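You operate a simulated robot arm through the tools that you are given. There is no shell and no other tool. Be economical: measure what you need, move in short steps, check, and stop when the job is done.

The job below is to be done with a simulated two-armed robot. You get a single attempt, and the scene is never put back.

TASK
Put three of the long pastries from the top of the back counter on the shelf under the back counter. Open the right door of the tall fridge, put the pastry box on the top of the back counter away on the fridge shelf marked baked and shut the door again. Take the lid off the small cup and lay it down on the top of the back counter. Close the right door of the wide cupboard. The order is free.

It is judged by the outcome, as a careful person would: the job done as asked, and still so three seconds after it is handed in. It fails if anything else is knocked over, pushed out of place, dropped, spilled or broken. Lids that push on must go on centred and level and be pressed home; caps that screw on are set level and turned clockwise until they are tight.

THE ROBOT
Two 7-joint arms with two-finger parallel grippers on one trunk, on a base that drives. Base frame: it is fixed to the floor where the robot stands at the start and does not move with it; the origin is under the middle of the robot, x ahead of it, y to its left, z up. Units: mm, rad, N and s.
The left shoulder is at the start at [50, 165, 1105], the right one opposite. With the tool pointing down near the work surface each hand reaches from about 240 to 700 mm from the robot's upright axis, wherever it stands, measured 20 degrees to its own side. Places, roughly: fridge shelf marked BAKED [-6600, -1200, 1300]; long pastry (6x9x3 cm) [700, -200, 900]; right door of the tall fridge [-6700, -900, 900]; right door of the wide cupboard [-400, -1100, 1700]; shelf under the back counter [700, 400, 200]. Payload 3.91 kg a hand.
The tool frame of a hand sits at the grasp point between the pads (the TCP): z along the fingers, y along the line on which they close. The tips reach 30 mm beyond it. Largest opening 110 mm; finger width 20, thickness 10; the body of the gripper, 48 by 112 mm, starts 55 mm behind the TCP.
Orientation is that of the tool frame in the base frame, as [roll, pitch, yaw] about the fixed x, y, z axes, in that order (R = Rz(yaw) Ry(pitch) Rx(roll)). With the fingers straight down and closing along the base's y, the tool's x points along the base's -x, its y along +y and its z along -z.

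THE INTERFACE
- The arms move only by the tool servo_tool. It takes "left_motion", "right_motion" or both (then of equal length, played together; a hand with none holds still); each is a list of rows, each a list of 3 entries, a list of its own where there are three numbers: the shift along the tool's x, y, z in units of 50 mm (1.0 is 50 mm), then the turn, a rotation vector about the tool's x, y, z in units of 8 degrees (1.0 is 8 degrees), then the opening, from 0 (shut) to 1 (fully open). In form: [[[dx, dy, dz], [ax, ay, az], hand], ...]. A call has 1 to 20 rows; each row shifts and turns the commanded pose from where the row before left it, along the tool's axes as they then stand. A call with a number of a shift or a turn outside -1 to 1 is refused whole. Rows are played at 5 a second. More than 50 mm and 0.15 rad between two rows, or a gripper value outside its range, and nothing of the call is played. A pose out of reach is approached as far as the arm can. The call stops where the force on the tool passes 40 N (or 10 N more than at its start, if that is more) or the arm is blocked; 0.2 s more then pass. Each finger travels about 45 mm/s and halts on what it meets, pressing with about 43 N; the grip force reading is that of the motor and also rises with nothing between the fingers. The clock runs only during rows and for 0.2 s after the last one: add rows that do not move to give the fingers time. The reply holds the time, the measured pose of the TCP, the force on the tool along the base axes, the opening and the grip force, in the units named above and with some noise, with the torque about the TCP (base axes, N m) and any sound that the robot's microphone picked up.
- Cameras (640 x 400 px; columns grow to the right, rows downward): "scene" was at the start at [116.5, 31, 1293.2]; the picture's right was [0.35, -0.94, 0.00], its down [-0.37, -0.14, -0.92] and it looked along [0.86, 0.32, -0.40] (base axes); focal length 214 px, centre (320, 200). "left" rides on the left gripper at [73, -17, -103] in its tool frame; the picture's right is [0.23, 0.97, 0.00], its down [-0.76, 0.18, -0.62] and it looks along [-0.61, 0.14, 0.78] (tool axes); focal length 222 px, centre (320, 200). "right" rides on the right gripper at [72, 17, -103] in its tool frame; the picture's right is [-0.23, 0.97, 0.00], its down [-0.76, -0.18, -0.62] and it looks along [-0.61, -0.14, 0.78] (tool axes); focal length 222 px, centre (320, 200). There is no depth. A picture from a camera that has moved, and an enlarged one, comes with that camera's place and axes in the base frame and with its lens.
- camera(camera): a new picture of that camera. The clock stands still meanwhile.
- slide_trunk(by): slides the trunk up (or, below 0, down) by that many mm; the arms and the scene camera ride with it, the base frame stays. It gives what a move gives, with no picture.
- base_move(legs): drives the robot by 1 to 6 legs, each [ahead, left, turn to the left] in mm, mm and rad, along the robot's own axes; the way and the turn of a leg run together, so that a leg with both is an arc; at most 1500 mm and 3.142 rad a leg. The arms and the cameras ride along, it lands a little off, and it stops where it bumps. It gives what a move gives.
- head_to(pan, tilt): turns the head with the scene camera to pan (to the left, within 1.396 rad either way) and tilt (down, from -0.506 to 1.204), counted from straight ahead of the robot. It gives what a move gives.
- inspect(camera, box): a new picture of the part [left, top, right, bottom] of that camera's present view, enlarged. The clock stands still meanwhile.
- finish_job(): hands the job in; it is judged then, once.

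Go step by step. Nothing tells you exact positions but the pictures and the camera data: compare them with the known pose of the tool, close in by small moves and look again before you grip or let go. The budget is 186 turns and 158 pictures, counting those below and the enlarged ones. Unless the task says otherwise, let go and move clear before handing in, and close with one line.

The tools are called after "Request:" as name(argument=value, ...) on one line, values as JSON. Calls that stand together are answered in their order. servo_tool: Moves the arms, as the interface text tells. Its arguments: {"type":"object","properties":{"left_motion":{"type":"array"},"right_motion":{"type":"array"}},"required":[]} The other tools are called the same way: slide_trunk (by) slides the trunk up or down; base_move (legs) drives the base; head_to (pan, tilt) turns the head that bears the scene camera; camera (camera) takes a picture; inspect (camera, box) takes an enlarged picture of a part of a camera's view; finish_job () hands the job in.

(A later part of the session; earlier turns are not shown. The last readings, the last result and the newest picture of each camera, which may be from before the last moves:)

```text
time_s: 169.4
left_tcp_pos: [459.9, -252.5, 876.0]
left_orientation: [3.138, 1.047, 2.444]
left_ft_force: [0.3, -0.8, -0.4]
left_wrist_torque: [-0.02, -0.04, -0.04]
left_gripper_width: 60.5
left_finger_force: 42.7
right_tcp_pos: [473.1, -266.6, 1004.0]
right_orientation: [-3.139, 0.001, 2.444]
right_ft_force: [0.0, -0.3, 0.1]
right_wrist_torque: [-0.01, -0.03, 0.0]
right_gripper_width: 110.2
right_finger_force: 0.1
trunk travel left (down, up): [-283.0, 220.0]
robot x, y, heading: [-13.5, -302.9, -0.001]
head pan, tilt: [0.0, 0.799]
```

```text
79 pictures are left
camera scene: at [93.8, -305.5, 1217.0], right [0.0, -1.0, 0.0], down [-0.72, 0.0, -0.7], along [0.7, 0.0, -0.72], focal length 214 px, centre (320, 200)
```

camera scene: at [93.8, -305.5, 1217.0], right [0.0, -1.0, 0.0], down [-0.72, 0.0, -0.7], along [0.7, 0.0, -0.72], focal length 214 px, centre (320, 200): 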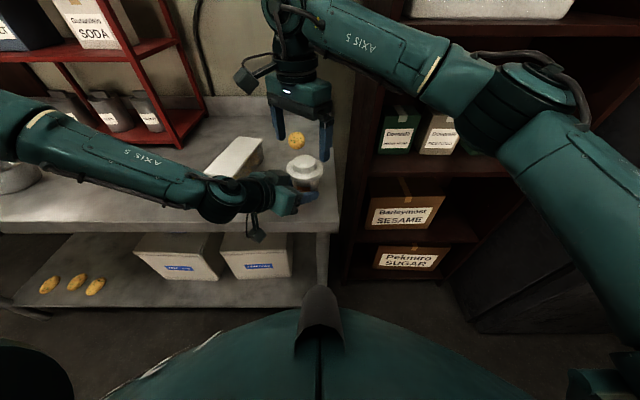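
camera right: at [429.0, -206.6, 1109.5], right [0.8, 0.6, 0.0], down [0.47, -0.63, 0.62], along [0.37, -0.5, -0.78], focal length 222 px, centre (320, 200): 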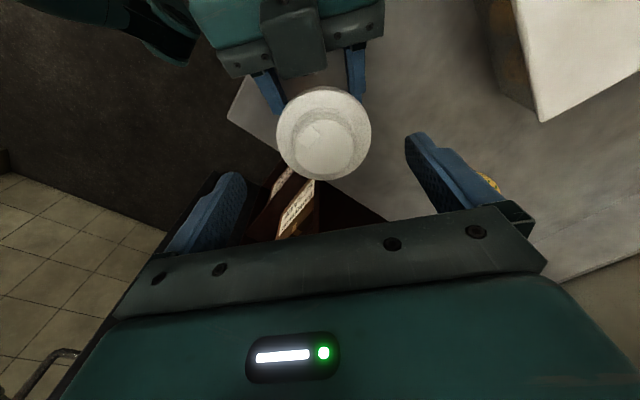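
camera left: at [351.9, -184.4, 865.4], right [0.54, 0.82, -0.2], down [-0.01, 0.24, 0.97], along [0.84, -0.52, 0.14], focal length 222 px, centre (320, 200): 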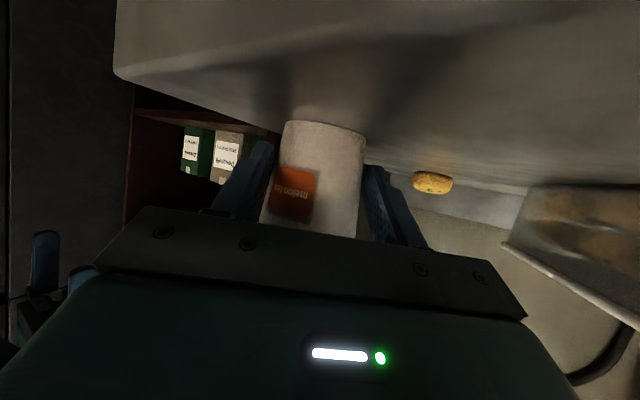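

Centred on the lid. Descending to z≈943 and closing on the flange, then a slow lift of the right hand only.

Request:
servo_tool(right_motion=[[[-0.03, 0.05, 0.6], [0, 0, 0], 1], [[0, 0, 0.62], [0, 0, 0], 1], [[0, 0, 0], [0, 0, 0], 0.85], [[0, 0, 0], [0, 0, 0], 0.7], [[0, 0, 0], [0, 0, 0], 0.65], [[0, 0, 0], [0, 0, 0], 0.65], [[0, 0, 0], [0, 0, 0], 0.65]])

Request:
servo_tool(right_motion=[[[0, 0, -0.05], [0, 0, 0], 0.65], [[0, 0, -0.05], [0, 0, 0], 0.65], [[0, 0, -0.06], [0, 0, 0], 0.65], [[0, 0, -0.1], [0, 0, 0], 0.65], [[0, 0, -0.1], [0, 0, 0], 0.65], [[0, 0, 0], [0, 0, 0], 0.65]])

Request:
inspect(camera="scene", box=[220, 70, 380, 250])

```text
time_s: 171.0
left_tcp_pos: [460.0, -252.7, 876.2]
left_orientation: [3.137, 1.048, 2.445]
left_ft_force: [-0.8, 0.1, 0.5]
left_wrist_torque: [-0.02, -0.03, 0.0]
left_gripper_width: 60.6
left_finger_force: 43.6
right_tcp_pos: [475.0, -269.2, 944.4]
right_orientation: [-3.141, 0.0, 2.443]
right_ft_force: [-0.2, -0.1, -0.4]
right_wrist_torque: [-0.03, -0.04, 0.01]
right_gripper_width: 87.2
right_finger_force: 43.2
trunk travel left (down, up): [-283.0, 220.0]
robot x, y, heading: [-13.4, -306.1, 0.007]
head pan, tilt: [0.0, 0.799]
heard: snap
```

```text
time_s: 172.4
left_tcp_pos: [459.3, -253.6, 876.6]
left_orientation: [3.138, 1.047, 2.446]
left_ft_force: [-0.2, 0.6, 0.1]
left_wrist_torque: [0.04, 0.01, 0.02]
left_gripper_width: 60.7
left_finger_force: 42.5
right_tcp_pos: [473.2, -267.9, 963.8]
right_orientation: [-3.139, -0.001, 2.441]
right_ft_force: [1.0, 0.6, 0.3]
right_wrist_torque: [0.02, 0.03, -0.05]
right_gripper_width: 87.3
right_finger_force: 43.3
trunk travel left (down, up): [-283.0, 220.0]
robot x, y, heading: [-17.7, -304.2, 0.006]
head pan, tilt: [0.0, 0.799]
```

```text
2.22 times, centred on (300, 160) of scene
camera zoom: at [93.9, -305.4, 1217.0], right [0.0, -1.0, 0.0], down [-0.72, 0.0, -0.7], along [0.7, 0.0, -0.72], focal length 477 px, centre (364, 289)
```

zoom: 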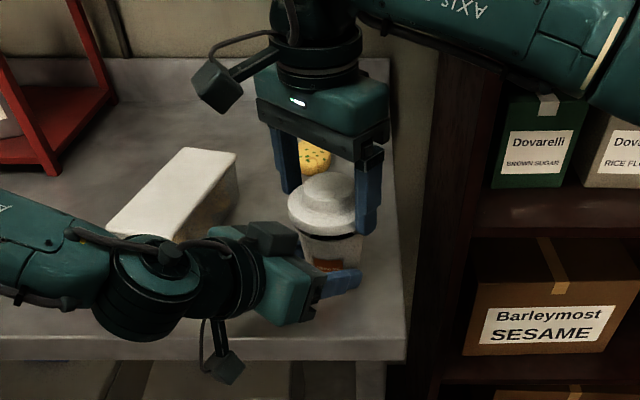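

A snap was heard and the lid is off. Raising the lid, then releasing the cup with the left hand and backing out.

Request:
servo_tool(right_motion=[[[0, 0, -0.8], [0, 0, 0], 0.65], [[0, 0, -0.8], [0, 0, 0], 0.65], [[0, 0, -0.8], [0, 0, 0], 0.65]])

Request:
servo_tool(left_motion=[[[0, 0, 0], [0, 0, 0], 0.7], [[0, 0, 0], [0, 0, 0], 0.9], [[0, 0, 0], [0, 0, 0], 1], [[0, 0, 0], [0, 0, 0], 1], [[0, 0, 0], [0, 0, 0], 1], [[0, 0, -0.4], [0, 0, 0], 1], [[0, 0, -0.8], [0, 0, 0], 1], [[0, 0, -0.9], [0, 0, 0], 1], [[0, 0, -0.9], [0, 0, 0], 1]])

Request:
camera(camera="scene")

```text
time_s: 173.2
left_tcp_pos: [460.1, -251.3, 877.0]
left_orientation: [3.139, 1.048, 2.444]
left_ft_force: [-1.9, 1.6, 2.3]
left_wrist_torque: [-0.04, -0.19, 0.02]
left_gripper_width: 60.8
left_finger_force: 43.4
right_tcp_pos: [474.6, -268.6, 1087.1]
right_orientation: [-3.141, -0.001, 2.443]
right_ft_force: [-0.4, -0.7, 0.2]
right_wrist_torque: [-0.02, -0.01, 0.01]
right_gripper_width: 87.5
right_finger_force: 42.8
trunk travel left (down, up): [-283.0, 220.0]
robot x, y, heading: [-16.4, -302.9, 0.005]
head pan, tilt: [0.0, 0.799]
```

```text
time_s: 175.2
left_tcp_pos: [386.0, -171.1, 947.2]
left_orientation: [3.139, 1.049, 2.442]
left_ft_force: [-0.9, 0.5, 0.2]
left_wrist_torque: [-0.01, -0.04, 0.01]
left_gripper_width: 110.3
left_finger_force: 0.2
left hand out of reach, approached as far as the arm can: row 9
right_tcp_pos: [473.7, -268.5, 1086.6]
right_orientation: [-3.139, 0.0, 2.443]
right_ft_force: [-0.3, 0.6, 0.1]
right_wrist_torque: [-0.02, 0.0, 0.02]
right_gripper_width: 87.3
right_finger_force: 42.7
trunk travel left (down, up): [-283.0, 220.0]
robot x, y, heading: [-17.6, -302.6, 0.004]
head pan, tilt: [0.0, 0.799]
```

```text
77 pictures are left
camera scene: at [93.6, -305.4, 1217.0], right [0.0, -1.0, 0.0], down [-0.72, 0.0, -0.7], along [0.7, 0.0, -0.72], focal length 214 px, centre (320, 200)
```

scene: 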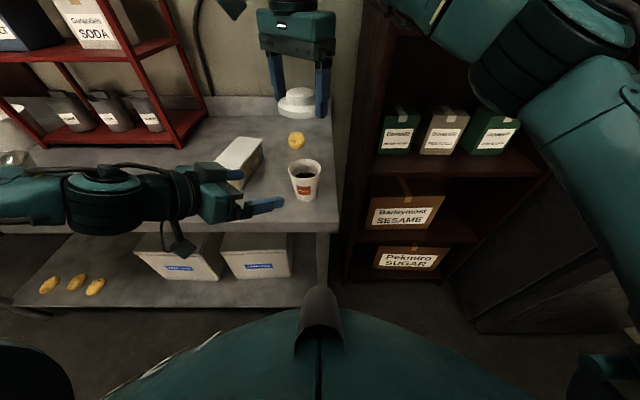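

The cup stands upright and full; the lid is in the right hand. I'll stow the left arm, then shift the base left to lay the lid on the free counter area.

Request:
servo_tool(left_motion=[[[-0.414, 0.217, -0.709], [0, 0, 0], 1], [[-0.414, 0.217, -0.709], [0, 0, 0], 1], [[-0.414, 0.217, -0.709], [0, 0, 0], 1], [[-0.414, 0.217, -0.709], [0, 0, 0], 1], [[-0.414, 0.217, -0.709], [0, 0, 0], 1], [[-0.414, 0.217, -0.709], [0, 0, 0], 1], [[-0.414, 0.217, -0.709], [0, 0, 0], 1], [[0, 0, 0], [-0.866, 0, -0.5], 1], [[0, 0, 0], [-0.866, 0, -0.5], 1], [[0, 0, 0], [-0.866, 0, -0.5], 1], [[0, 0, 0], [-0.866, 0, -0.5], 1], [[0, 0, 0], [-0.866, 0, -0.5], 1], [[0, 0, 0], [0, 1, 0], 1], [[0, 0, 0], [0, 1, 0], 1], [[0, 0, 0], [0, 1, 0], 1], [[0, 0, 0], [0, 1, 0], 1], [[0, 0, 0], [0, 1, 0], 1], [[0, 0, 0], [0, 1, 0], 1], [[0, 0, 0], [0, 1, 0], 1], [[0, 0, 0], [0, 0.5, 0], 1]])

Request:
base_move(legs=[[0, 368, -0.004]])

Request:
camera(camera="scene")

```text
time_s: 179.4
left_tcp_pos: [354.6, 143.8, 1188.0]
left_orientation: [-3.142, -0.001, -3.14]
left_ft_force: [0.1, 0.7, 1.0]
left_wrist_torque: [0.01, 0.01, 0.0]
left_gripper_width: 110.2
left_finger_force: 0.1
left hand out of reach, approached as far as the arm can: row 1, 10, 11, 12, 13, 14, 16
right_tcp_pos: [474.8, -267.6, 1087.0]
right_orientation: [-3.139, -0.001, 2.444]
right_ft_force: [0.2, 0.0, 0.5]
right_wrist_torque: [-0.03, 0.0, -0.01]
right_gripper_width: 87.6
right_finger_force: 43.1
trunk travel left (down, up): [-283.0, 220.0]
robot x, y, heading: [-17.5, -305.6, 0.003]
head pan, tilt: [0.0, 0.799]
```

```text
time_s: 181.8
left_tcp_pos: [356.8, 504.3, 1188.8]
left_orientation: [-3.141, 0.001, 3.139]
left_ft_force: [-0.2, 0.3, 0.1]
left_wrist_torque: [0.0, -0.05, -0.01]
left_gripper_width: 110.1
left_finger_force: 0.0
right_tcp_pos: [473.3, 89.8, 1085.6]
right_orientation: [-3.141, -0.001, 2.44]
right_ft_force: [-0.3, -0.2, 0.5]
right_wrist_torque: [0.0, -0.03, -0.02]
right_gripper_width: 87.3
right_finger_force: 43.1
trunk travel left (down, up): [-283.0, 220.0]
robot x, y, heading: [-20.3, 59.7, -0.005]
head pan, tilt: [0.0, 0.799]
```

```text
76 pictures are left
camera scene: at [93.4, 54.9, 1217.0], right [0.0, -1.0, 0.0], down [-0.72, 0.0, -0.7], along [0.7, 0.0, -0.72], focal length 214 px, centre (320, 200)
```

scene: 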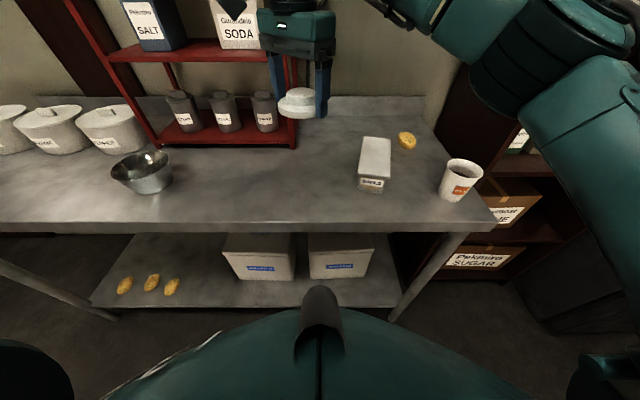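

Request:
servo_tool(right_motion=[[[-0.2, 0.69, 0], [0, 0, 0], 0.65], [[0, 0, 0.97], [0, 0, 0], 0.65], [[0, 0, 0.97], [0, 0, 0], 0.65], [[0, 0, 0.97], [0, 0, 0], 0.65], [[0, 0, 0.97], [0, 0, 0], 0.65], [[0, 0, 0], [0, 0, 0], 0.65]])

Request:
inspect(camera="scene", box=[210, 80, 390, 230])

```text
time_s: 183.2
left_tcp_pos: [354.7, 503.4, 1189.6]
left_orientation: [-3.141, 0.001, 3.139]
left_ft_force: [0.4, -0.4, -0.4]
left_wrist_torque: [0.01, 0.03, 0.03]
left_gripper_width: 109.9
left_finger_force: 0.0
right_tcp_pos: [497.8, 108.8, 890.7]
right_orientation: [-3.14, 0.0, 2.44]
right_ft_force: [0.0, 0.6, 0.6]
right_wrist_torque: [-0.01, 0.01, 0.02]
right_gripper_width: 87.3
right_finger_force: 43.0
trunk travel left (down, up): [-283.0, 220.0]
robot x, y, heading: [-18.7, 53.6, -0.003]
head pan, tilt: [0.0, 0.799]
```

```text
2.67 times, centred on (300, 155) of scene
camera zoom: at [93.3, 54.5, 1217.0], right [0.0, -1.0, 0.0], down [-0.72, 0.0, -0.7], along [0.7, 0.0, -0.72], focal length 572 px, centre (373, 320)
```

zoom: 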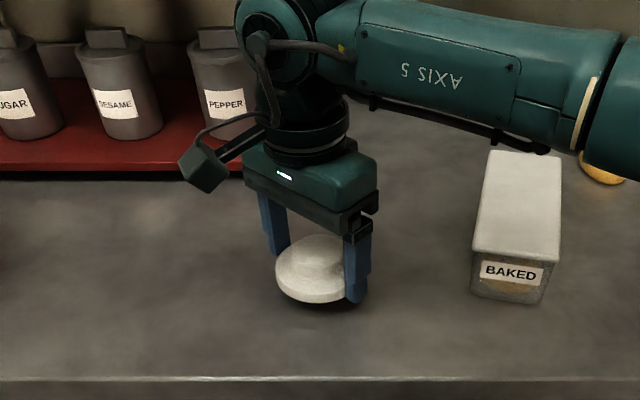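

Request:
servo_tool(right_motion=[[[0, 0, 0.1], [0, 0, 0], 0.65], [[0, 0, 0.1], [0, 0, 0], 0.65], [[0, 0, 0], [0, 0, 0], 0.65]])

Request:
servo_tool(right_motion=[[[0, 0, 0.06], [0, 0, 0], 0.65], [[0, 0, 0], [0, 0, 0], 0.65]])

Request:
inspect(camera="scene", box=[260, 140, 360, 220])

```text
time_s: 183.9
left_tcp_pos: [357.2, 505.3, 1187.7]
left_orientation: [3.141, 0.001, 3.139]
left_ft_force: [-0.4, 0.4, 0.3]
left_wrist_torque: [0.01, -0.05, 0.02]
left_gripper_width: 110.1
left_finger_force: 0.0
right_tcp_pos: [500.9, 109.6, 882.0]
right_orientation: [-3.14, 0.001, 2.44]
right_ft_force: [0.5, 0.3, -0.6]
right_wrist_torque: [0.0, 0.0, 0.02]
right_gripper_width: 87.4
right_finger_force: 43.1
trunk travel left (down, up): [-283.0, 220.0]
robot x, y, heading: [-18.8, 56.4, -0.004]
head pan, tilt: [0.0, 0.799]
```

```text
time_s: 184.6
left_tcp_pos: [355.5, 503.7, 1188.7]
left_orientation: [-3.141, 0.001, 3.141]
left_ft_force: [0.7, -0.4, 0.3]
left_wrist_torque: [-0.01, 0.0, 0.0]
left_gripper_width: 109.9
left_finger_force: 0.0
right_tcp_pos: [501.8, 110.1, 877.3]
right_orientation: [-3.141, -0.003, 2.44]
right_ft_force: [0.2, -0.6, 0.0]
right_wrist_torque: [0.02, -0.01, 0.01]
right_gripper_width: 87.5
right_finger_force: 42.7
trunk travel left (down, up): [-283.0, 220.0]
robot x, y, heading: [-19.4, 55.8, -0.001]
head pan, tilt: [0.0, 0.799]
```

```text
5.00 times, centred on (310, 180) of scene
camera zoom: at [93.4, 54.5, 1217.0], right [0.0, -1.0, 0.0], down [-0.72, 0.0, -0.7], along [0.7, 0.0, -0.72], focal length 1072 px, centre (370, 300)
```

zoom: 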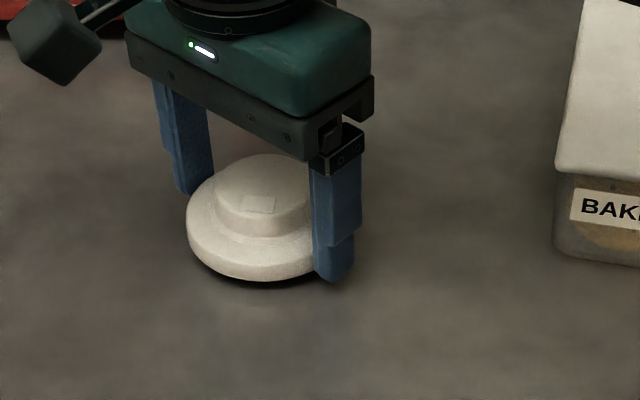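

A few millimetres remain; lowering a little more, then releasing.

Request:
servo_tool(right_motion=[[[0, 0, 0.05], [0, 0, 0], 0.65], [[0, 0, 0.04], [0, 0, 0], 0.65], [[0, 0, 0], [0, 0, 0], 0.65]])

Request:
servo_tool(right_motion=[[[0, 0, 0], [0, 0, 0], 0.88], [[0, 0, 0], [0, 0, 0], 1], [[0, 0, 0], [0, 0, 0], 1], [[0, 0, 0], [0, 0, 0], 1], [[0, 0, -0.6], [0, 0, 0], 1], [[0, 0, -0.9], [0, 0, 0], 1], [[0, 0, -0.9], [0, 0, 0], 1], [[0, 0, -0.9], [0, 0, 0], 1]])

Request:
inspect(camera="scene", box=[260, 140, 360, 220])

```text
time_s: 185.3
left_tcp_pos: [356.3, 503.4, 1188.8]
left_orientation: [3.141, 0.002, 3.139]
left_ft_force: [-0.4, -0.2, 0.4]
left_wrist_torque: [0.02, 0.02, 0.03]
left_gripper_width: 110.2
left_finger_force: 0.1
right_tcp_pos: [503.1, 109.5, 875.6]
right_orientation: [-3.139, 0.0, 2.44]
right_ft_force: [0.5, -0.1, 0.4]
right_wrist_torque: [0.0, 0.01, 0.0]
right_gripper_width: 87.2
right_finger_force: 42.7
trunk travel left (down, up): [-283.0, 220.0]
robot x, y, heading: [-15.2, 56.3, 0.0]
head pan, tilt: [0.0, 0.799]
```

```text
time_s: 187.2
left_tcp_pos: [355.7, 505.1, 1189.2]
left_orientation: [-3.141, 0.003, 3.141]
left_ft_force: [-0.4, -0.3, -0.2]
left_wrist_torque: [-0.02, -0.02, 0.02]
left_gripper_width: 110.3
left_finger_force: 0.1
right_tcp_pos: [502.8, 108.7, 1038.3]
right_orientation: [-3.141, -0.001, 2.443]
right_ft_force: [-0.9, -0.4, 0.7]
right_wrist_torque: [-0.03, -0.03, -0.01]
right_gripper_width: 110.3
right_finger_force: 0.1
trunk travel left (down, up): [-283.0, 220.0]
robot x, y, heading: [-17.9, 55.1, -0.004]
head pan, tilt: [0.0, 0.799]
```

```text
5.00 times, centred on (310, 180) of scene
camera zoom: at [93.1, 54.6, 1217.0], right [0.0, -1.0, 0.0], down [-0.72, 0.0, -0.7], along [0.7, 0.0, -0.72], focal length 1072 px, centre (370, 300)
```

zoom: 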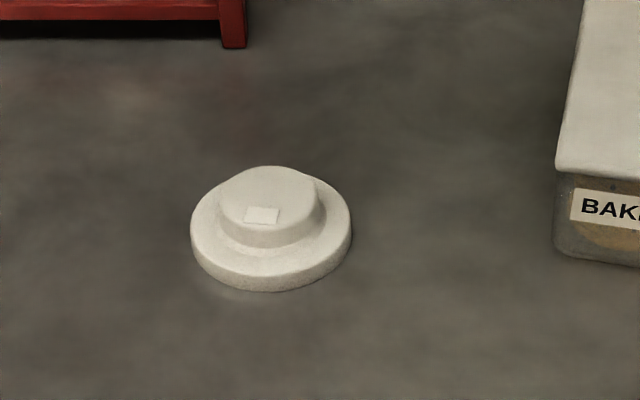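

The lid lies flat on the counter. Next the cupboard: I'll back off, turn right to face it and look.

Request:
base_move(legs=[[-300, 0, 0], [0, 0, -1.57]])

Request:
head_to(pan=0, tilt=0.0)

Request:
camera(camera="scene")

Request:
head_to(pan=-1.0, tilt=0.2)

Request:
camera(camera="scene")

```text
time_s: 193.0
left_tcp_pos: [144.1, -304.9, 1189.0]
left_orientation: [-3.141, 0.003, 1.598]
left_ft_force: [0.7, 0.6, 0.5]
left_wrist_torque: [0.0, -0.02, 0.02]
left_gripper_width: 109.9
left_finger_force: 0.0
right_tcp_pos: [-248.5, -464.9, 1036.8]
right_orientation: [-3.138, -0.002, 0.899]
right_ft_force: [-0.6, -0.5, 0.5]
right_wrist_torque: [0.0, 0.01, -0.02]
right_gripper_width: 110.0
right_finger_force: 0.1
trunk travel left (down, up): [-283.0, 220.0]
robot x, y, heading: [-315.9, 51.5, -1.546]
head pan, tilt: [0.0, 0.799]
```

```text
time_s: 194.1
left_tcp_pos: [144.1, -305.0, 1188.2]
left_orientation: [-3.141, 0.004, 1.598]
left_ft_force: [0.0, -0.3, -0.4]
left_wrist_torque: [0.01, 0.0, 0.0]
left_gripper_width: 110.0
left_finger_force: 0.0
right_tcp_pos: [-246.9, -465.6, 1037.6]
right_orientation: [-3.138, -0.002, 0.898]
right_ft_force: [0.3, 0.4, -0.6]
right_wrist_torque: [0.01, 0.02, 0.03]
right_gripper_width: 110.2
right_finger_force: 0.0
trunk travel left (down, up): [-283.0, 220.0]
robot x, y, heading: [-315.4, 52.2, -1.542]
head pan, tilt: [0.0, 0.0]
```

```text
72 pictures are left
camera scene: at [-310.8, -65.7, 1289.0], right [-1.0, -0.03, 0.0], down [0.0, 0.0, -1.0], along [0.03, -1.0, 0.0], focal length 214 px, centre (320, 200)
```

scene: 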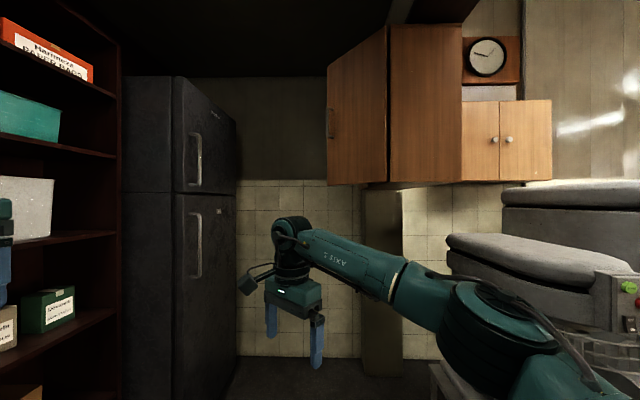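

```text
time_s: 195.4
left_tcp_pos: [143.7, -305.8, 1188.7]
left_orientation: [-3.141, 0.001, 1.598]
left_ft_force: [-0.6, 0.0, 0.6]
left_wrist_torque: [0.0, 0.02, -0.03]
left_gripper_width: 109.9
left_finger_force: 0.1
right_tcp_pos: [-247.7, -464.5, 1036.7]
right_orientation: [3.141, 0.0, 0.899]
right_ft_force: [0.4, 0.6, -0.7]
right_wrist_torque: [-0.01, -0.02, -0.02]
right_gripper_width: 110.2
right_finger_force: 0.0
trunk travel left (down, up): [-283.0, 220.0]
robot x, y, heading: [-312.0, 56.0, -1.543]
head pan, tilt: [-1.0, 0.201]
```

```text
71 pictures are left
camera scene: at [-390.2, -28.2, 1270.7], right [-0.56, 0.83, 0.0], down [0.16, 0.11, -0.98], along [-0.81, -0.55, -0.2], focal length 214 px, centre (320, 200)
```

scene: 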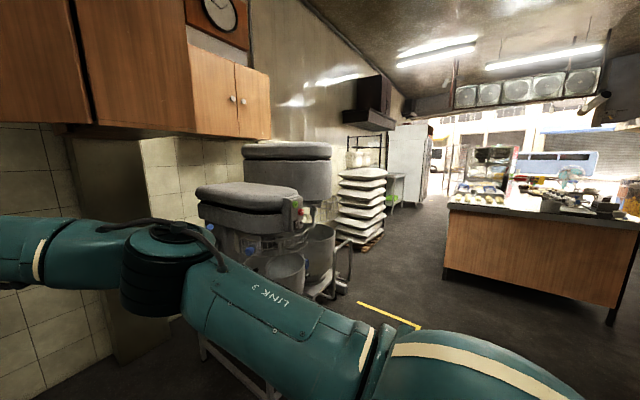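

The wide cupboard faces +x; its right door stands about 30° open (hinge ≈(-597,-966), free end ≈(-358,-1326), z 1365–2040). I'll push it with the left hand from its outer side, keeping the right arm low. First I lower the right arm and drive to about (-583,-700).

Request:
servo_tool(right_motion=[[[0, 0, 0], [0, 0, -1], 0.5], [[0, 0, 0], [0, 0, -1], 0.2], [[0, 0, 0], [0, 0, -1], 0.2], [[0, 0, 0], [0, 0, -1], 0.2], [[0, 0, 0], [0, 0, -1], 0.2], [[0.6, 0, 0.75], [0, 0, 0], 0.2], [[0.6, 0, 0.75], [0, 0, 0], 0.2], [[0.6, 0, 0.75], [0, 0, 0], 0.2], [[0.6, 0, 0.75], [0, 0, 0], 0.2], [[0, 0, 0.75], [0, 0, 0], 0.2]], left_motion=[[[0, 0, 0], [0, 0, 0], 0.5], [[0, 0, 0], [0, 0, 0], 0], [[0, 0, 0], [0, 0, 0], 0], [[0, 0, 0], [0, 0, 0], 0], [[0, 0, 0], [0, 0, 0], 0], [[0, 0, 0], [0, 0, 0], 0], [[0, 0, 0], [0, 0, 0], 0], [[0, 0, 0], [0, 0, 0], 0], [[0, 0, 0], [0, 0, 0], 0], [[0, 0, 0], [0, 0, 0], 0]])

Request:
base_move(legs=[[450, -292, 0]])

Request:
head_to(pan=0.3, tilt=-0.3)

Request:
camera(camera="scene")

```text
time_s: 197.6
left_tcp_pos: [144.1, -305.4, 1189.4]
left_orientation: [-3.142, 0.001, 1.597]
left_ft_force: [0.8, 0.1, -0.2]
left_wrist_torque: [0.05, 0.03, -0.01]
left_gripper_width: 0.0
left_finger_force: 37.6
right_tcp_pos: [-249.2, -344.1, 853.6]
right_orientation: [-3.14, -0.002, 1.595]
right_ft_force: [0.7, 0.1, 0.7]
right_wrist_torque: [-0.01, -0.03, 0.0]
right_gripper_width: 21.9
right_finger_force: 0.1
trunk travel left (down, up): [-283.0, 220.0]
robot x, y, heading: [-314.0, 53.8, -1.536]
head pan, tilt: [-1.0, 0.201]
```

```text
time_s: 200.7
left_tcp_pos: [-134.4, -756.5, 1188.1]
left_orientation: [-3.14, 0.0, 1.6]
left_ft_force: [0.4, -0.1, -0.3]
left_wrist_torque: [-0.02, 0.02, -0.02]
left_gripper_width: 0.0
left_finger_force: 37.6
right_tcp_pos: [-528.4, -797.7, 852.9]
right_orientation: [3.141, -0.001, 1.598]
right_ft_force: [0.2, 0.7, 0.7]
right_wrist_torque: [0.01, -0.01, 0.01]
right_gripper_width: 22.2
right_finger_force: 0.0
trunk travel left (down, up): [-283.0, 220.0]
robot x, y, heading: [-593.2, -395.8, -1.543]
head pan, tilt: [-1.0, 0.201]
```

```text
time_s: 202.1
left_tcp_pos: [-134.9, -755.8, 1188.2]
left_orientation: [-3.14, 0.001, 1.6]
left_ft_force: [0.0, 0.1, 0.8]
left_wrist_torque: [-0.05, 0.0, 0.0]
left_gripper_width: 0.0
left_finger_force: 37.5
right_tcp_pos: [-529.3, -798.9, 853.3]
right_orientation: [3.141, -0.002, 1.6]
right_ft_force: [0.6, -0.3, -0.3]
right_wrist_torque: [0.0, 0.02, -0.02]
right_gripper_width: 21.8
right_finger_force: 0.0
trunk travel left (down, up): [-283.0, 220.0]
robot x, y, heading: [-593.4, -399.4, -1.543]
head pan, tilt: [0.3, -0.3]
```

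```text
70 pictures are left
camera scene: at [-567.8, -502.6, 1314.6], right [-0.95, -0.32, 0.0], down [0.1, -0.28, -0.96], along [0.31, -0.9, 0.3], focal length 214 px, centre (320, 200)
```

scene: 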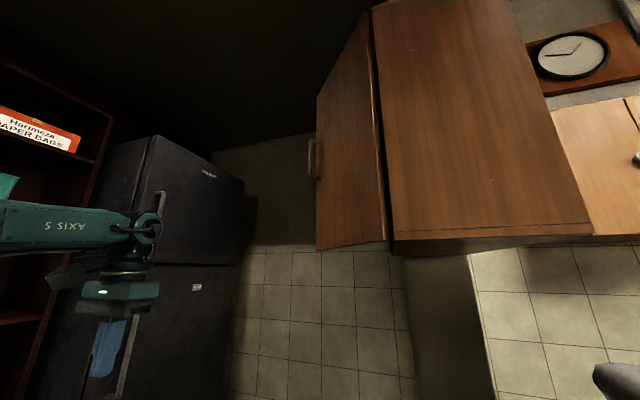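

Refined: hinge ≈(-559,-935), free end ≈(-319,-1194), bottom z≈1355. I'll drive to (-534,-647), turn slightly, raise the trunk and the left hand to z≈1430 beside the door.

Request:
base_move(legs=[[250, 52, 0], [0, 0, -0.207]])

Request:
slide_trunk(by=102)

Request:
servo_tool(left_motion=[[[0, 0, -0.95], [0, 0, 0], 0], [[0, 0, -0.95], [0, 0, 0], 0], [[0, 0, -0.9], [0, 0, 0], 0]])

Request:
head_to(pan=0.3, tilt=-0.2)

Request:
camera(camera="scene")

```text
time_s: 204.7
left_tcp_pos: [-161.2, -1091.3, 1189.1]
left_orientation: [-3.141, 0.002, 1.391]
left_ft_force: [0.1, 0.2, 0.7]
left_wrist_torque: [0.01, 0.0, 0.01]
left_gripper_width: 0.0
left_finger_force: 37.6
right_tcp_pos: [-555.9, -1051.1, 853.0]
right_orientation: [3.14, 0.001, 1.388]
right_ft_force: [0.1, 0.0, -0.1]
right_wrist_torque: [-0.01, 0.01, 0.03]
right_gripper_width: 22.0
right_finger_force: 0.0
trunk travel left (down, up): [-283.0, 220.0]
robot x, y, heading: [-532.8, -647.4, -1.748]
head pan, tilt: [0.3, -0.3]
```

```text
time_s: 206.1
left_tcp_pos: [-161.0, -1092.0, 1290.0]
left_orientation: [-3.141, 0.002, 1.391]
left_ft_force: [-0.1, 0.3, 0.2]
left_wrist_torque: [-0.01, 0.0, -0.01]
left_gripper_width: 0.0
left_finger_force: 37.2
right_tcp_pos: [-553.4, -1051.0, 954.8]
right_orientation: [-3.141, -0.003, 1.389]
right_ft_force: [0.0, -0.6, -0.3]
right_wrist_torque: [0.0, 0.03, 0.01]
right_gripper_width: 21.9
right_finger_force: 0.1
trunk travel left (down, up): [-385.0, 118.0]
robot x, y, heading: [-533.3, -646.8, -1.751]
head pan, tilt: [0.3, -0.3]
```

```text
time_s: 206.9
left_tcp_pos: [-163.2, -1083.2, 1373.6]
left_orientation: [-3.141, 0.004, 1.39]
left_ft_force: [-0.2, 0.8, 0.3]
left_wrist_torque: [-0.03, 0.02, -0.05]
left_gripper_width: 0.1
left_finger_force: 37.3
left hand out of reach, approached as far as the arm can: row 2, 3
right_tcp_pos: [-554.9, -1050.8, 956.1]
right_orientation: [-3.141, -0.002, 1.389]
right_ft_force: [-0.8, -0.1, 0.3]
right_wrist_torque: [0.02, -0.03, -0.02]
right_gripper_width: 21.9
right_finger_force: 0.1
trunk travel left (down, up): [-385.0, 118.0]
robot x, y, heading: [-534.3, -649.7, -1.748]
head pan, tilt: [0.3, -0.3]
```

```text
time_s: 207.6
left_tcp_pos: [-161.5, -1083.9, 1374.4]
left_orientation: [3.141, 0.004, 1.391]
left_ft_force: [-0.1, -0.5, 0.1]
left_wrist_torque: [-0.01, -0.03, -0.04]
left_gripper_width: 0.0
left_finger_force: 38.4
right_tcp_pos: [-555.1, -1051.6, 954.2]
right_orientation: [3.141, -0.002, 1.388]
right_ft_force: [-0.6, -0.3, 0.3]
right_wrist_torque: [-0.06, -0.01, 0.01]
right_gripper_width: 21.8
right_finger_force: 0.1
trunk travel left (down, up): [-385.0, 118.0]
robot x, y, heading: [-536.4, -648.0, -1.754]
head pan, tilt: [0.3, -0.201]
```

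```text
69 pictures are left
camera scene: at [-530.9, -758.8, 1408.6], right [-0.99, -0.12, 0.0], down [0.02, -0.2, -0.98], along [0.12, -0.97, 0.2], focal length 214 px, centre (320, 200)
```

scene: 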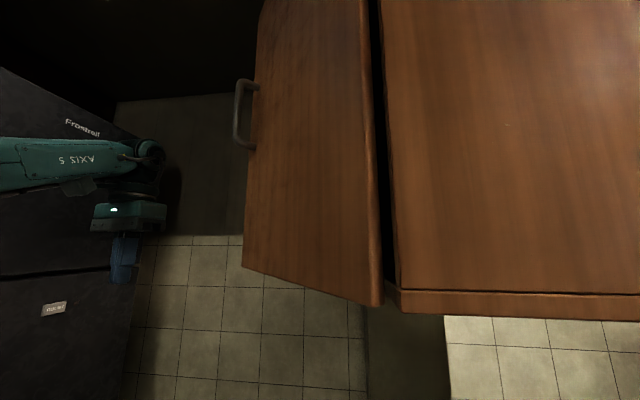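

The hand is beside the door. Raising the trunk 60 mm more and sweeping the hand toward the door in two stages.

Request:
slide_trunk(by=60)

Request:
servo_tool(left_motion=[[[-0.3, -0.8, 0], [0, 0, 0], 0], [[-0.3, -0.8, 0], [0, 0, 0], 0], [[-0.3, -0.8, 0], [0, 0, 0], 0], [[-0.3, -0.8, 0], [0, 0, 0], 0], [[-0.3, -0.8, 0], [0, 0, 0], 0]])

Request:
camera(camera="scene")

```text
time_s: 208.6
left_tcp_pos: [-161.9, -1083.6, 1433.8]
left_orientation: [3.141, 0.002, 1.39]
left_ft_force: [0.2, 0.4, 0.3]
left_wrist_torque: [0.02, -0.01, -0.02]
left_gripper_width: 0.1
left_finger_force: 38.0
right_tcp_pos: [-554.6, -1051.7, 1013.9]
right_orientation: [-3.14, -0.002, 1.39]
right_ft_force: [0.1, 0.4, -0.1]
right_wrist_torque: [0.0, 0.0, -0.03]
right_gripper_width: 21.9
right_finger_force: 0.1
trunk travel left (down, up): [-445.0, 58.0]
robot x, y, heading: [-538.1, -649.6, -1.746]
head pan, tilt: [0.3, -0.201]
```

```text
time_s: 209.8
left_tcp_pos: [-178.4, -1142.2, 1415.9]
left_orientation: [-3.14, 0.004, 1.389]
left_ft_force: [0.8, -0.4, -0.4]
left_wrist_torque: [-0.01, -0.01, 0.02]
left_gripper_width: 0.1
left_finger_force: 37.6
left hand out of reach, approached as far as the arm can: row 1, 2, 3, 4, 5
right_tcp_pos: [-555.1, -1050.6, 1014.1]
right_orientation: [3.141, -0.003, 1.389]
right_ft_force: [0.0, -0.3, 0.4]
right_wrist_torque: [0.02, 0.0, 0.0]
right_gripper_width: 22.1
right_finger_force: 0.1
trunk travel left (down, up): [-445.0, 58.0]
robot x, y, heading: [-533.5, -647.2, -1.746]
head pan, tilt: [0.3, -0.201]
```

```text
68 pictures are left
camera scene: at [-530.9, -758.6, 1468.6], right [-0.99, -0.12, 0.0], down [0.02, -0.2, -0.98], along [0.12, -0.97, 0.2], focal length 214 px, centre (320, 200)
```

scene: 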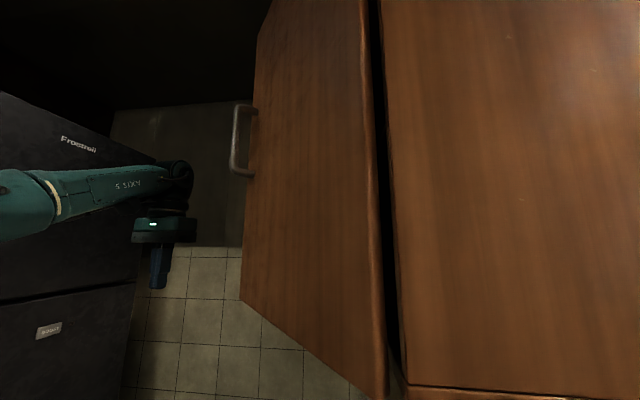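

The left arm can't move further inward, so I'll push by strafing the base toward -x with the hand held, in stages.

Request:
base_move(legs=[[25, -140, 0]])

Request:
camera(camera="scene")

```text
time_s: 210.9
left_tcp_pos: [-237.5, -1141.0, 1417.2]
left_orientation: [3.14, 0.006, 1.383]
left_ft_force: [0.7, 0.5, -0.4]
left_wrist_torque: [-0.01, 0.03, 0.02]
left_gripper_width: 0.0
left_finger_force: 37.4
right_tcp_pos: [-613.6, -1051.9, 1015.8]
right_orientation: [-3.138, -0.002, 1.386]
right_ft_force: [0.3, 0.1, 0.0]
right_wrist_torque: [0.02, 0.01, 0.03]
right_gripper_width: 22.3
right_finger_force: 0.1
trunk travel left (down, up): [-445.0, 58.0]
robot x, y, heading: [-594.9, -642.3, -1.749]
head pan, tilt: [0.3, -0.201]
stopped in leg 1: the robot was blocked; the commanded pose is now the measured one
```

```text
67 pictures are left
camera scene: at [-586.6, -758.4, 1468.5], right [-0.99, -0.12, 0.0], down [0.02, -0.2, -0.98], along [0.12, -0.97, 0.2], focal length 214 px, centre (320, 200)
```

scene: 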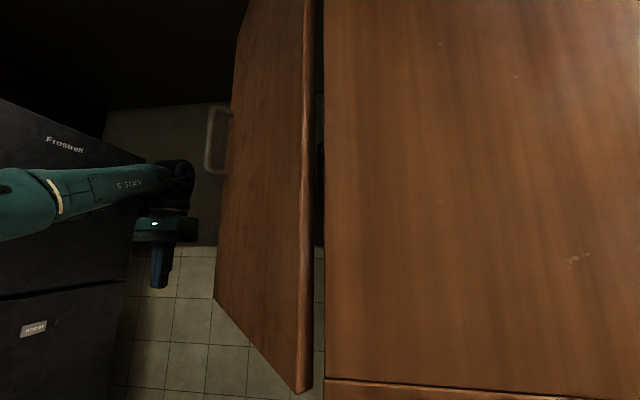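

The base was blocked by something other than the door. Looking to the right and down.

Request:
head_to(pan=-1.2, tilt=0.5)

Request:
camera(camera="scene")

Request:
camera(camera="right")

```text
time_s: 212.5
left_tcp_pos: [-239.0, -1141.4, 1416.5]
left_orientation: [3.14, 0.005, 1.385]
left_ft_force: [0.0, -0.6, 0.4]
left_wrist_torque: [0.0, -0.03, -0.04]
left_gripper_width: 0.0
left_finger_force: 37.7
right_tcp_pos: [-615.0, -1051.0, 1015.1]
right_orientation: [-3.139, -0.002, 1.386]
right_ft_force: [-0.6, -0.1, 0.4]
right_wrist_torque: [-0.03, 0.03, 0.01]
right_gripper_width: 21.9
right_finger_force: 0.0
trunk travel left (down, up): [-445.0, 58.0]
robot x, y, heading: [-597.0, -646.6, -1.745]
head pan, tilt: [-1.201, 0.499]
```

```text
66 pictures are left
camera scene: at [-688.2, -693.0, 1405.0], right [-0.19, 0.98, 0.0], down [0.47, 0.09, -0.88], along [-0.86, -0.17, -0.48], focal length 214 px, centre (320, 200)
```

scene: 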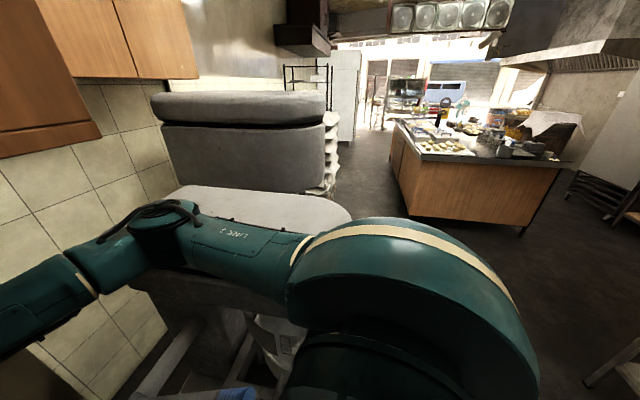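

```text
65 pictures are left
camera right: at [-583.8, -983.8, 1119.8], right [0.92, -0.4, 0.0], down [-0.31, -0.72, 0.62], along [-0.25, -0.57, -0.78], focal length 222 px, centre (320, 200)
```

right: 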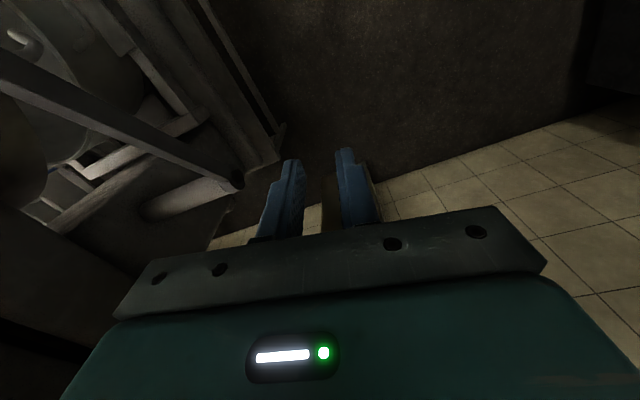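

A bench to the right blocks the base there. I'll step back toward +x, turn more to the right (heading ≈ -2.2), raise the trunk fully, and bring the left hand inward to where it has room.

Request:
base_move(legs=[[-87, 362, 0], [0, 0, -0.454]])

Request:
slide_trunk(by=57)

Request:
servo_tool(left_motion=[[[0, 0, 0.5], [0, 0, 0], 0], [[0, 0, 0.5], [0, 0, 0], 0], [[0, -0.7, 0], [0, 0, 0], 0], [[0, -0.7, 0], [0, 0, 0], 0], [[0, -0.7, 0], [0, 0, 0], 0], [[0, -0.7, 0], [0, 0, 0], 0], [[0, -0.6, 0], [0, 0, 0], 0]])

Request:
head_to(pan=0.2, tilt=0.0)

Request:
camera(camera="scene")

```text
time_s: 216.1
left_tcp_pos: [-113.3, -1217.7, 1417.0]
left_orientation: [3.136, 0.006, 0.947]
left_ft_force: [-1.0, 0.2, -0.1]
left_wrist_torque: [0.0, -0.01, 0.0]
left_gripper_width: 0.1
left_finger_force: 37.4
right_tcp_pos: [-415.1, -977.7, 1014.9]
right_orientation: [-3.141, -0.003, 0.95]
right_ft_force: [-0.9, -0.4, 0.6]
right_wrist_torque: [-0.03, 0.04, -0.02]
right_gripper_width: 21.9
right_finger_force: 0.1
trunk travel left (down, up): [-445.0, 58.0]
robot x, y, heading: [-223.8, -619.1, -2.185]
head pan, tilt: [-1.201, 0.499]
```

```text
time_s: 217.1
left_tcp_pos: [-113.7, -1218.0, 1475.0]
left_orientation: [3.137, 0.006, 0.948]
left_ft_force: [-0.4, 0.2, 0.3]
left_wrist_torque: [-0.01, 0.01, 0.02]
left_gripper_width: 0.0
left_finger_force: 37.7
right_tcp_pos: [-414.4, -977.6, 1069.6]
right_orientation: [-3.14, -0.002, 0.95]
right_ft_force: [0.3, 0.0, -0.7]
right_wrist_torque: [-0.04, -0.01, -0.03]
right_gripper_width: 21.9
right_finger_force: 0.0
trunk travel left (down, up): [-502.0, 1.0]
robot x, y, heading: [-222.6, -621.4, -2.185]
head pan, tilt: [-1.201, 0.499]
```

```text
time_s: 218.7
left_tcp_pos: [-110.0, -1223.7, 1427.8]
left_orientation: [3.138, 0.005, 0.945]
left_ft_force: [-0.3, 0.3, -0.5]
left_wrist_torque: [-0.01, 0.0, 0.01]
left_gripper_width: 0.1
left_finger_force: 37.1
left hand out of reach, approached as far as the arm can: row 2, 3, 4, 5, 6, 7
right_tcp_pos: [-413.5, -977.9, 1072.2]
right_orientation: [-3.139, -0.002, 0.95]
right_ft_force: [-0.6, -0.1, 0.2]
right_wrist_torque: [-0.02, -0.01, 0.0]
right_gripper_width: 22.0
right_finger_force: 0.1
trunk travel left (down, up): [-502.0, 1.0]
robot x, y, heading: [-225.4, -618.7, -2.187]
head pan, tilt: [-1.201, 0.499]
```

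```text
time_s: 220.2
left_tcp_pos: [-110.5, -1224.3, 1429.7]
left_orientation: [3.138, 0.006, 0.944]
left_ft_force: [0.5, -0.1, 0.0]
left_wrist_torque: [0.04, -0.01, 0.0]
left_gripper_width: 0.0
left_finger_force: 37.6
right_tcp_pos: [-413.6, -978.8, 1071.8]
right_orientation: [-3.139, -0.002, 0.95]
right_ft_force: [0.3, 0.0, 0.4]
right_wrist_torque: [-0.02, -0.01, -0.05]
right_gripper_width: 22.0
right_finger_force: 0.1
trunk travel left (down, up): [-502.0, 1.0]
robot x, y, heading: [-222.6, -621.3, -2.185]
head pan, tilt: [0.201, 0.0]
```

```text
64 pictures are left
camera scene: at [-277.2, -726.2, 1508.1], right [-0.92, 0.4, 0.0], down [0.0, 0.0, -1.0], along [-0.4, -0.92, 0.0], focal length 214 px, centre (320, 200)
```

scene: 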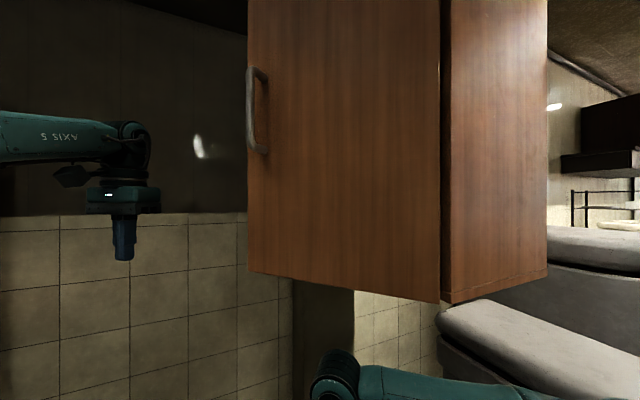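

The left arm is stiff in that posture, so I'll keep it fixed and use base motion with a heading of about -2.7, where the push needs no bench-side space.

Request:
base_move(legs=[[-178, 147, 0], [0, 0, -0.515]])

Request:
head_to(pan=0.5, tilt=0.0)

Request:
camera(camera="scene")

```text
time_s: 223.4
left_tcp_pos: [-210.1, -1141.9, 1429.5]
left_orientation: [3.138, 0.004, 0.414]
left_ft_force: [-0.4, -0.1, 0.8]
left_wrist_torque: [0.0, -0.02, 0.02]
left_gripper_width: 0.1
left_finger_force: 38.3
right_tcp_pos: [-349.3, -776.6, 1071.8]
right_orientation: [-3.139, -0.001, 0.42]
right_ft_force: [0.1, 0.5, 0.4]
right_wrist_torque: [0.03, 0.01, 0.03]
right_gripper_width: 22.2
right_finger_force: 0.1
trunk travel left (down, up): [-502.0, 1.0]
robot x, y, heading: [-4.0, -564.9, -2.712]
head pan, tilt: [0.201, 0.0]
```

```text
time_s: 224.2
left_tcp_pos: [-209.9, -1142.2, 1428.9]
left_orientation: [3.138, 0.007, 0.416]
left_ft_force: [0.3, -0.1, -0.8]
left_wrist_torque: [-0.01, 0.0, 0.02]
left_gripper_width: 0.3
left_finger_force: 38.3
right_tcp_pos: [-348.2, -776.5, 1071.6]
right_orientation: [-3.141, -0.003, 0.42]
right_ft_force: [0.1, 0.7, -0.2]
right_wrist_torque: [0.0, 0.0, 0.01]
right_gripper_width: 22.0
right_finger_force: 0.0
trunk travel left (down, up): [-502.0, 1.0]
robot x, y, heading: [-4.2, -564.2, -2.718]
head pan, tilt: [0.499, 0.0]
```

```text
63 pictures are left
camera scene: at [-83.0, -647.6, 1508.1], right [-0.8, 0.6, 0.0], down [0.0, 0.0, -1.0], along [-0.6, -0.8, 0.0], focal length 214 px, centre (320, 200)
```

scene: 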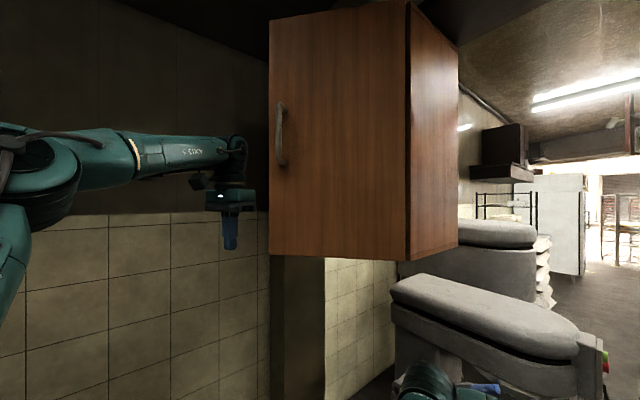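

The hand is in front of the door's outer face. Driving toward the door in stages.

Request:
base_move(legs=[[157, -95, 0]])

Request:
camera(camera="scene")

```text
time_s: 225.8
left_tcp_pos: [-387.2, -1123.8, 1428.5]
left_orientation: [3.137, 0.004, 0.415]
left_ft_force: [0.4, -0.6, 0.1]
left_wrist_torque: [-0.01, -0.05, 0.0]
left_gripper_width: 0.1
left_finger_force: 37.8
right_tcp_pos: [-527.4, -759.4, 1070.8]
right_orientation: [-3.14, -0.003, 0.423]
right_ft_force: [-0.2, 0.5, 1.2]
right_wrist_torque: [0.0, 0.0, -0.02]
right_gripper_width: 22.1
right_finger_force: 0.0
trunk travel left (down, up): [-502.0, 1.0]
robot x, y, heading: [-182.5, -543.2, -2.72]
head pan, tilt: [0.499, 0.0]
```

```text
62 pictures are left
camera scene: at [-262.2, -629.5, 1508.1], right [-0.8, 0.6, 0.0], down [0.0, 0.0, -1.0], along [-0.6, -0.8, 0.0], focal length 214 px, centre (320, 200)
```

scene: 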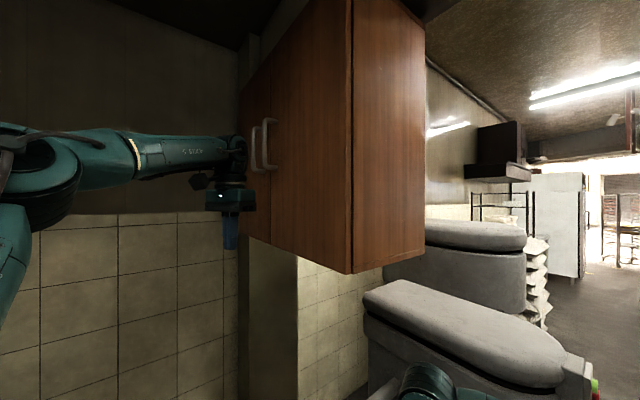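

The door is swinging shut (the left door is now visible beside it). Continuing the push.

Request:
base_move(legs=[[90, -57, 0]])

Request:
camera(camera="scene")

```text
time_s: 226.9
left_tcp_pos: [-496.5, -1110.1, 1429.4]
left_orientation: [3.138, 0.006, 0.416]
left_ft_force: [-1.1, 0.4, 0.3]
left_wrist_torque: [0.02, -0.05, 0.01]
left_gripper_width: 0.1
left_finger_force: 37.9
right_tcp_pos: [-634.7, -744.6, 1070.0]
right_orientation: [-3.139, -0.002, 0.424]
right_ft_force: [0.4, 0.3, 0.3]
right_wrist_torque: [-0.03, -0.02, -0.01]
right_gripper_width: 21.9
right_finger_force: 0.0
trunk travel left (down, up): [-502.0, 1.0]
robot x, y, heading: [-290.5, -527.8, -2.714]
head pan, tilt: [0.499, 0.0]
```

```text
61 pictures are left
camera scene: at [-370.8, -615.2, 1508.1], right [-0.8, 0.6, 0.0], down [0.0, 0.0, -1.0], along [-0.6, -0.8, 0.0], focal length 214 px, centre (320, 200)
```

scene: 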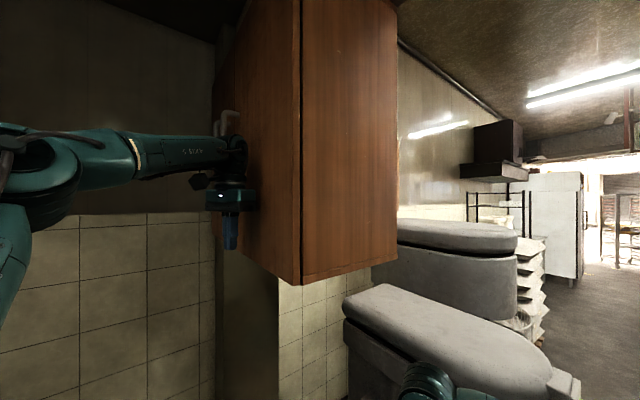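

Request:
base_move(legs=[[18, -10, 0]])

Request:
inspect(camera="scene", box=[180, 0, 420, 300])

```text
time_s: 227.8
left_tcp_pos: [-501.7, -1109.7, 1429.4]
left_orientation: [3.141, -0.003, 0.426]
left_ft_force: [9.7, 4.1, -1.6]
left_wrist_torque: [-0.36, 0.9, -0.18]
left_gripper_width: 0.0
left_finger_force: 37.3
right_tcp_pos: [-646.2, -744.7, 1072.4]
right_orientation: [-3.139, -0.003, 0.426]
right_ft_force: [0.0, -0.2, 0.4]
right_wrist_torque: [0.0, -0.02, -0.02]
right_gripper_width: 22.1
right_finger_force: 0.0
trunk travel left (down, up): [-502.0, 1.0]
robot x, y, heading: [-301.2, -527.9, -2.708]
head pan, tilt: [0.499, 0.0]
stopped in leg 1: the robot was blocked; the commanded pose is now the measured one
```

```text
1.33 times, centred on (300, 150) of scene
camera zoom: at [-381.8, -613.2, 1508.3], right [-0.8, 0.6, 0.0], down [0.0, 0.0, -1.0], along [-0.6, -0.8, 0.0], focal length 286 px, centre (347, 267)
```

zoom: 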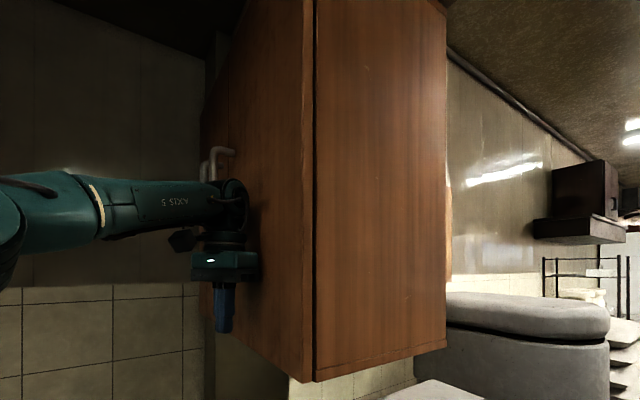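

The door resists with about 10 N, so it is shut. Backing off to verify.

Request:
base_move(legs=[[-250, 100, 0]])

Request:
inspect(camera="scene", box=[180, 0, 440, 300])

```text
time_s: 229.7
left_tcp_pos: [-229.5, -1096.2, 1429.4]
left_orientation: [3.137, -0.006, 0.434]
left_ft_force: [0.6, 0.2, -0.4]
left_wrist_torque: [0.03, 0.02, -0.01]
left_gripper_width: 0.1
left_finger_force: 37.8
right_tcp_pos: [-376.3, -733.2, 1072.7]
right_orientation: [-3.141, -0.001, 0.436]
right_ft_force: [0.5, 0.1, -0.5]
right_wrist_torque: [0.05, 0.04, 0.04]
right_gripper_width: 21.9
right_finger_force: 0.0
trunk travel left (down, up): [-502.0, 1.0]
robot x, y, heading: [-36.7, -511.9, -2.694]
head pan, tilt: [0.499, 0.0]
```

```text
1.33 times, centred on (310, 150) of scene
camera zoom: at [-114.3, -598.4, 1508.1], right [-0.81, 0.59, 0.0], down [0.0, 0.0, -1.0], along [-0.59, -0.81, 0.0], focal length 286 px, centre (333, 267)
```

zoom: 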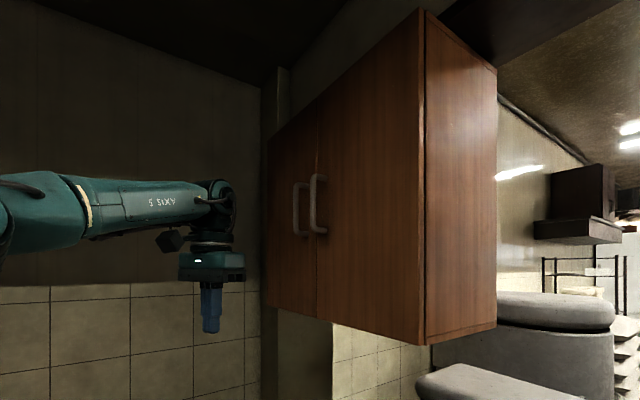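

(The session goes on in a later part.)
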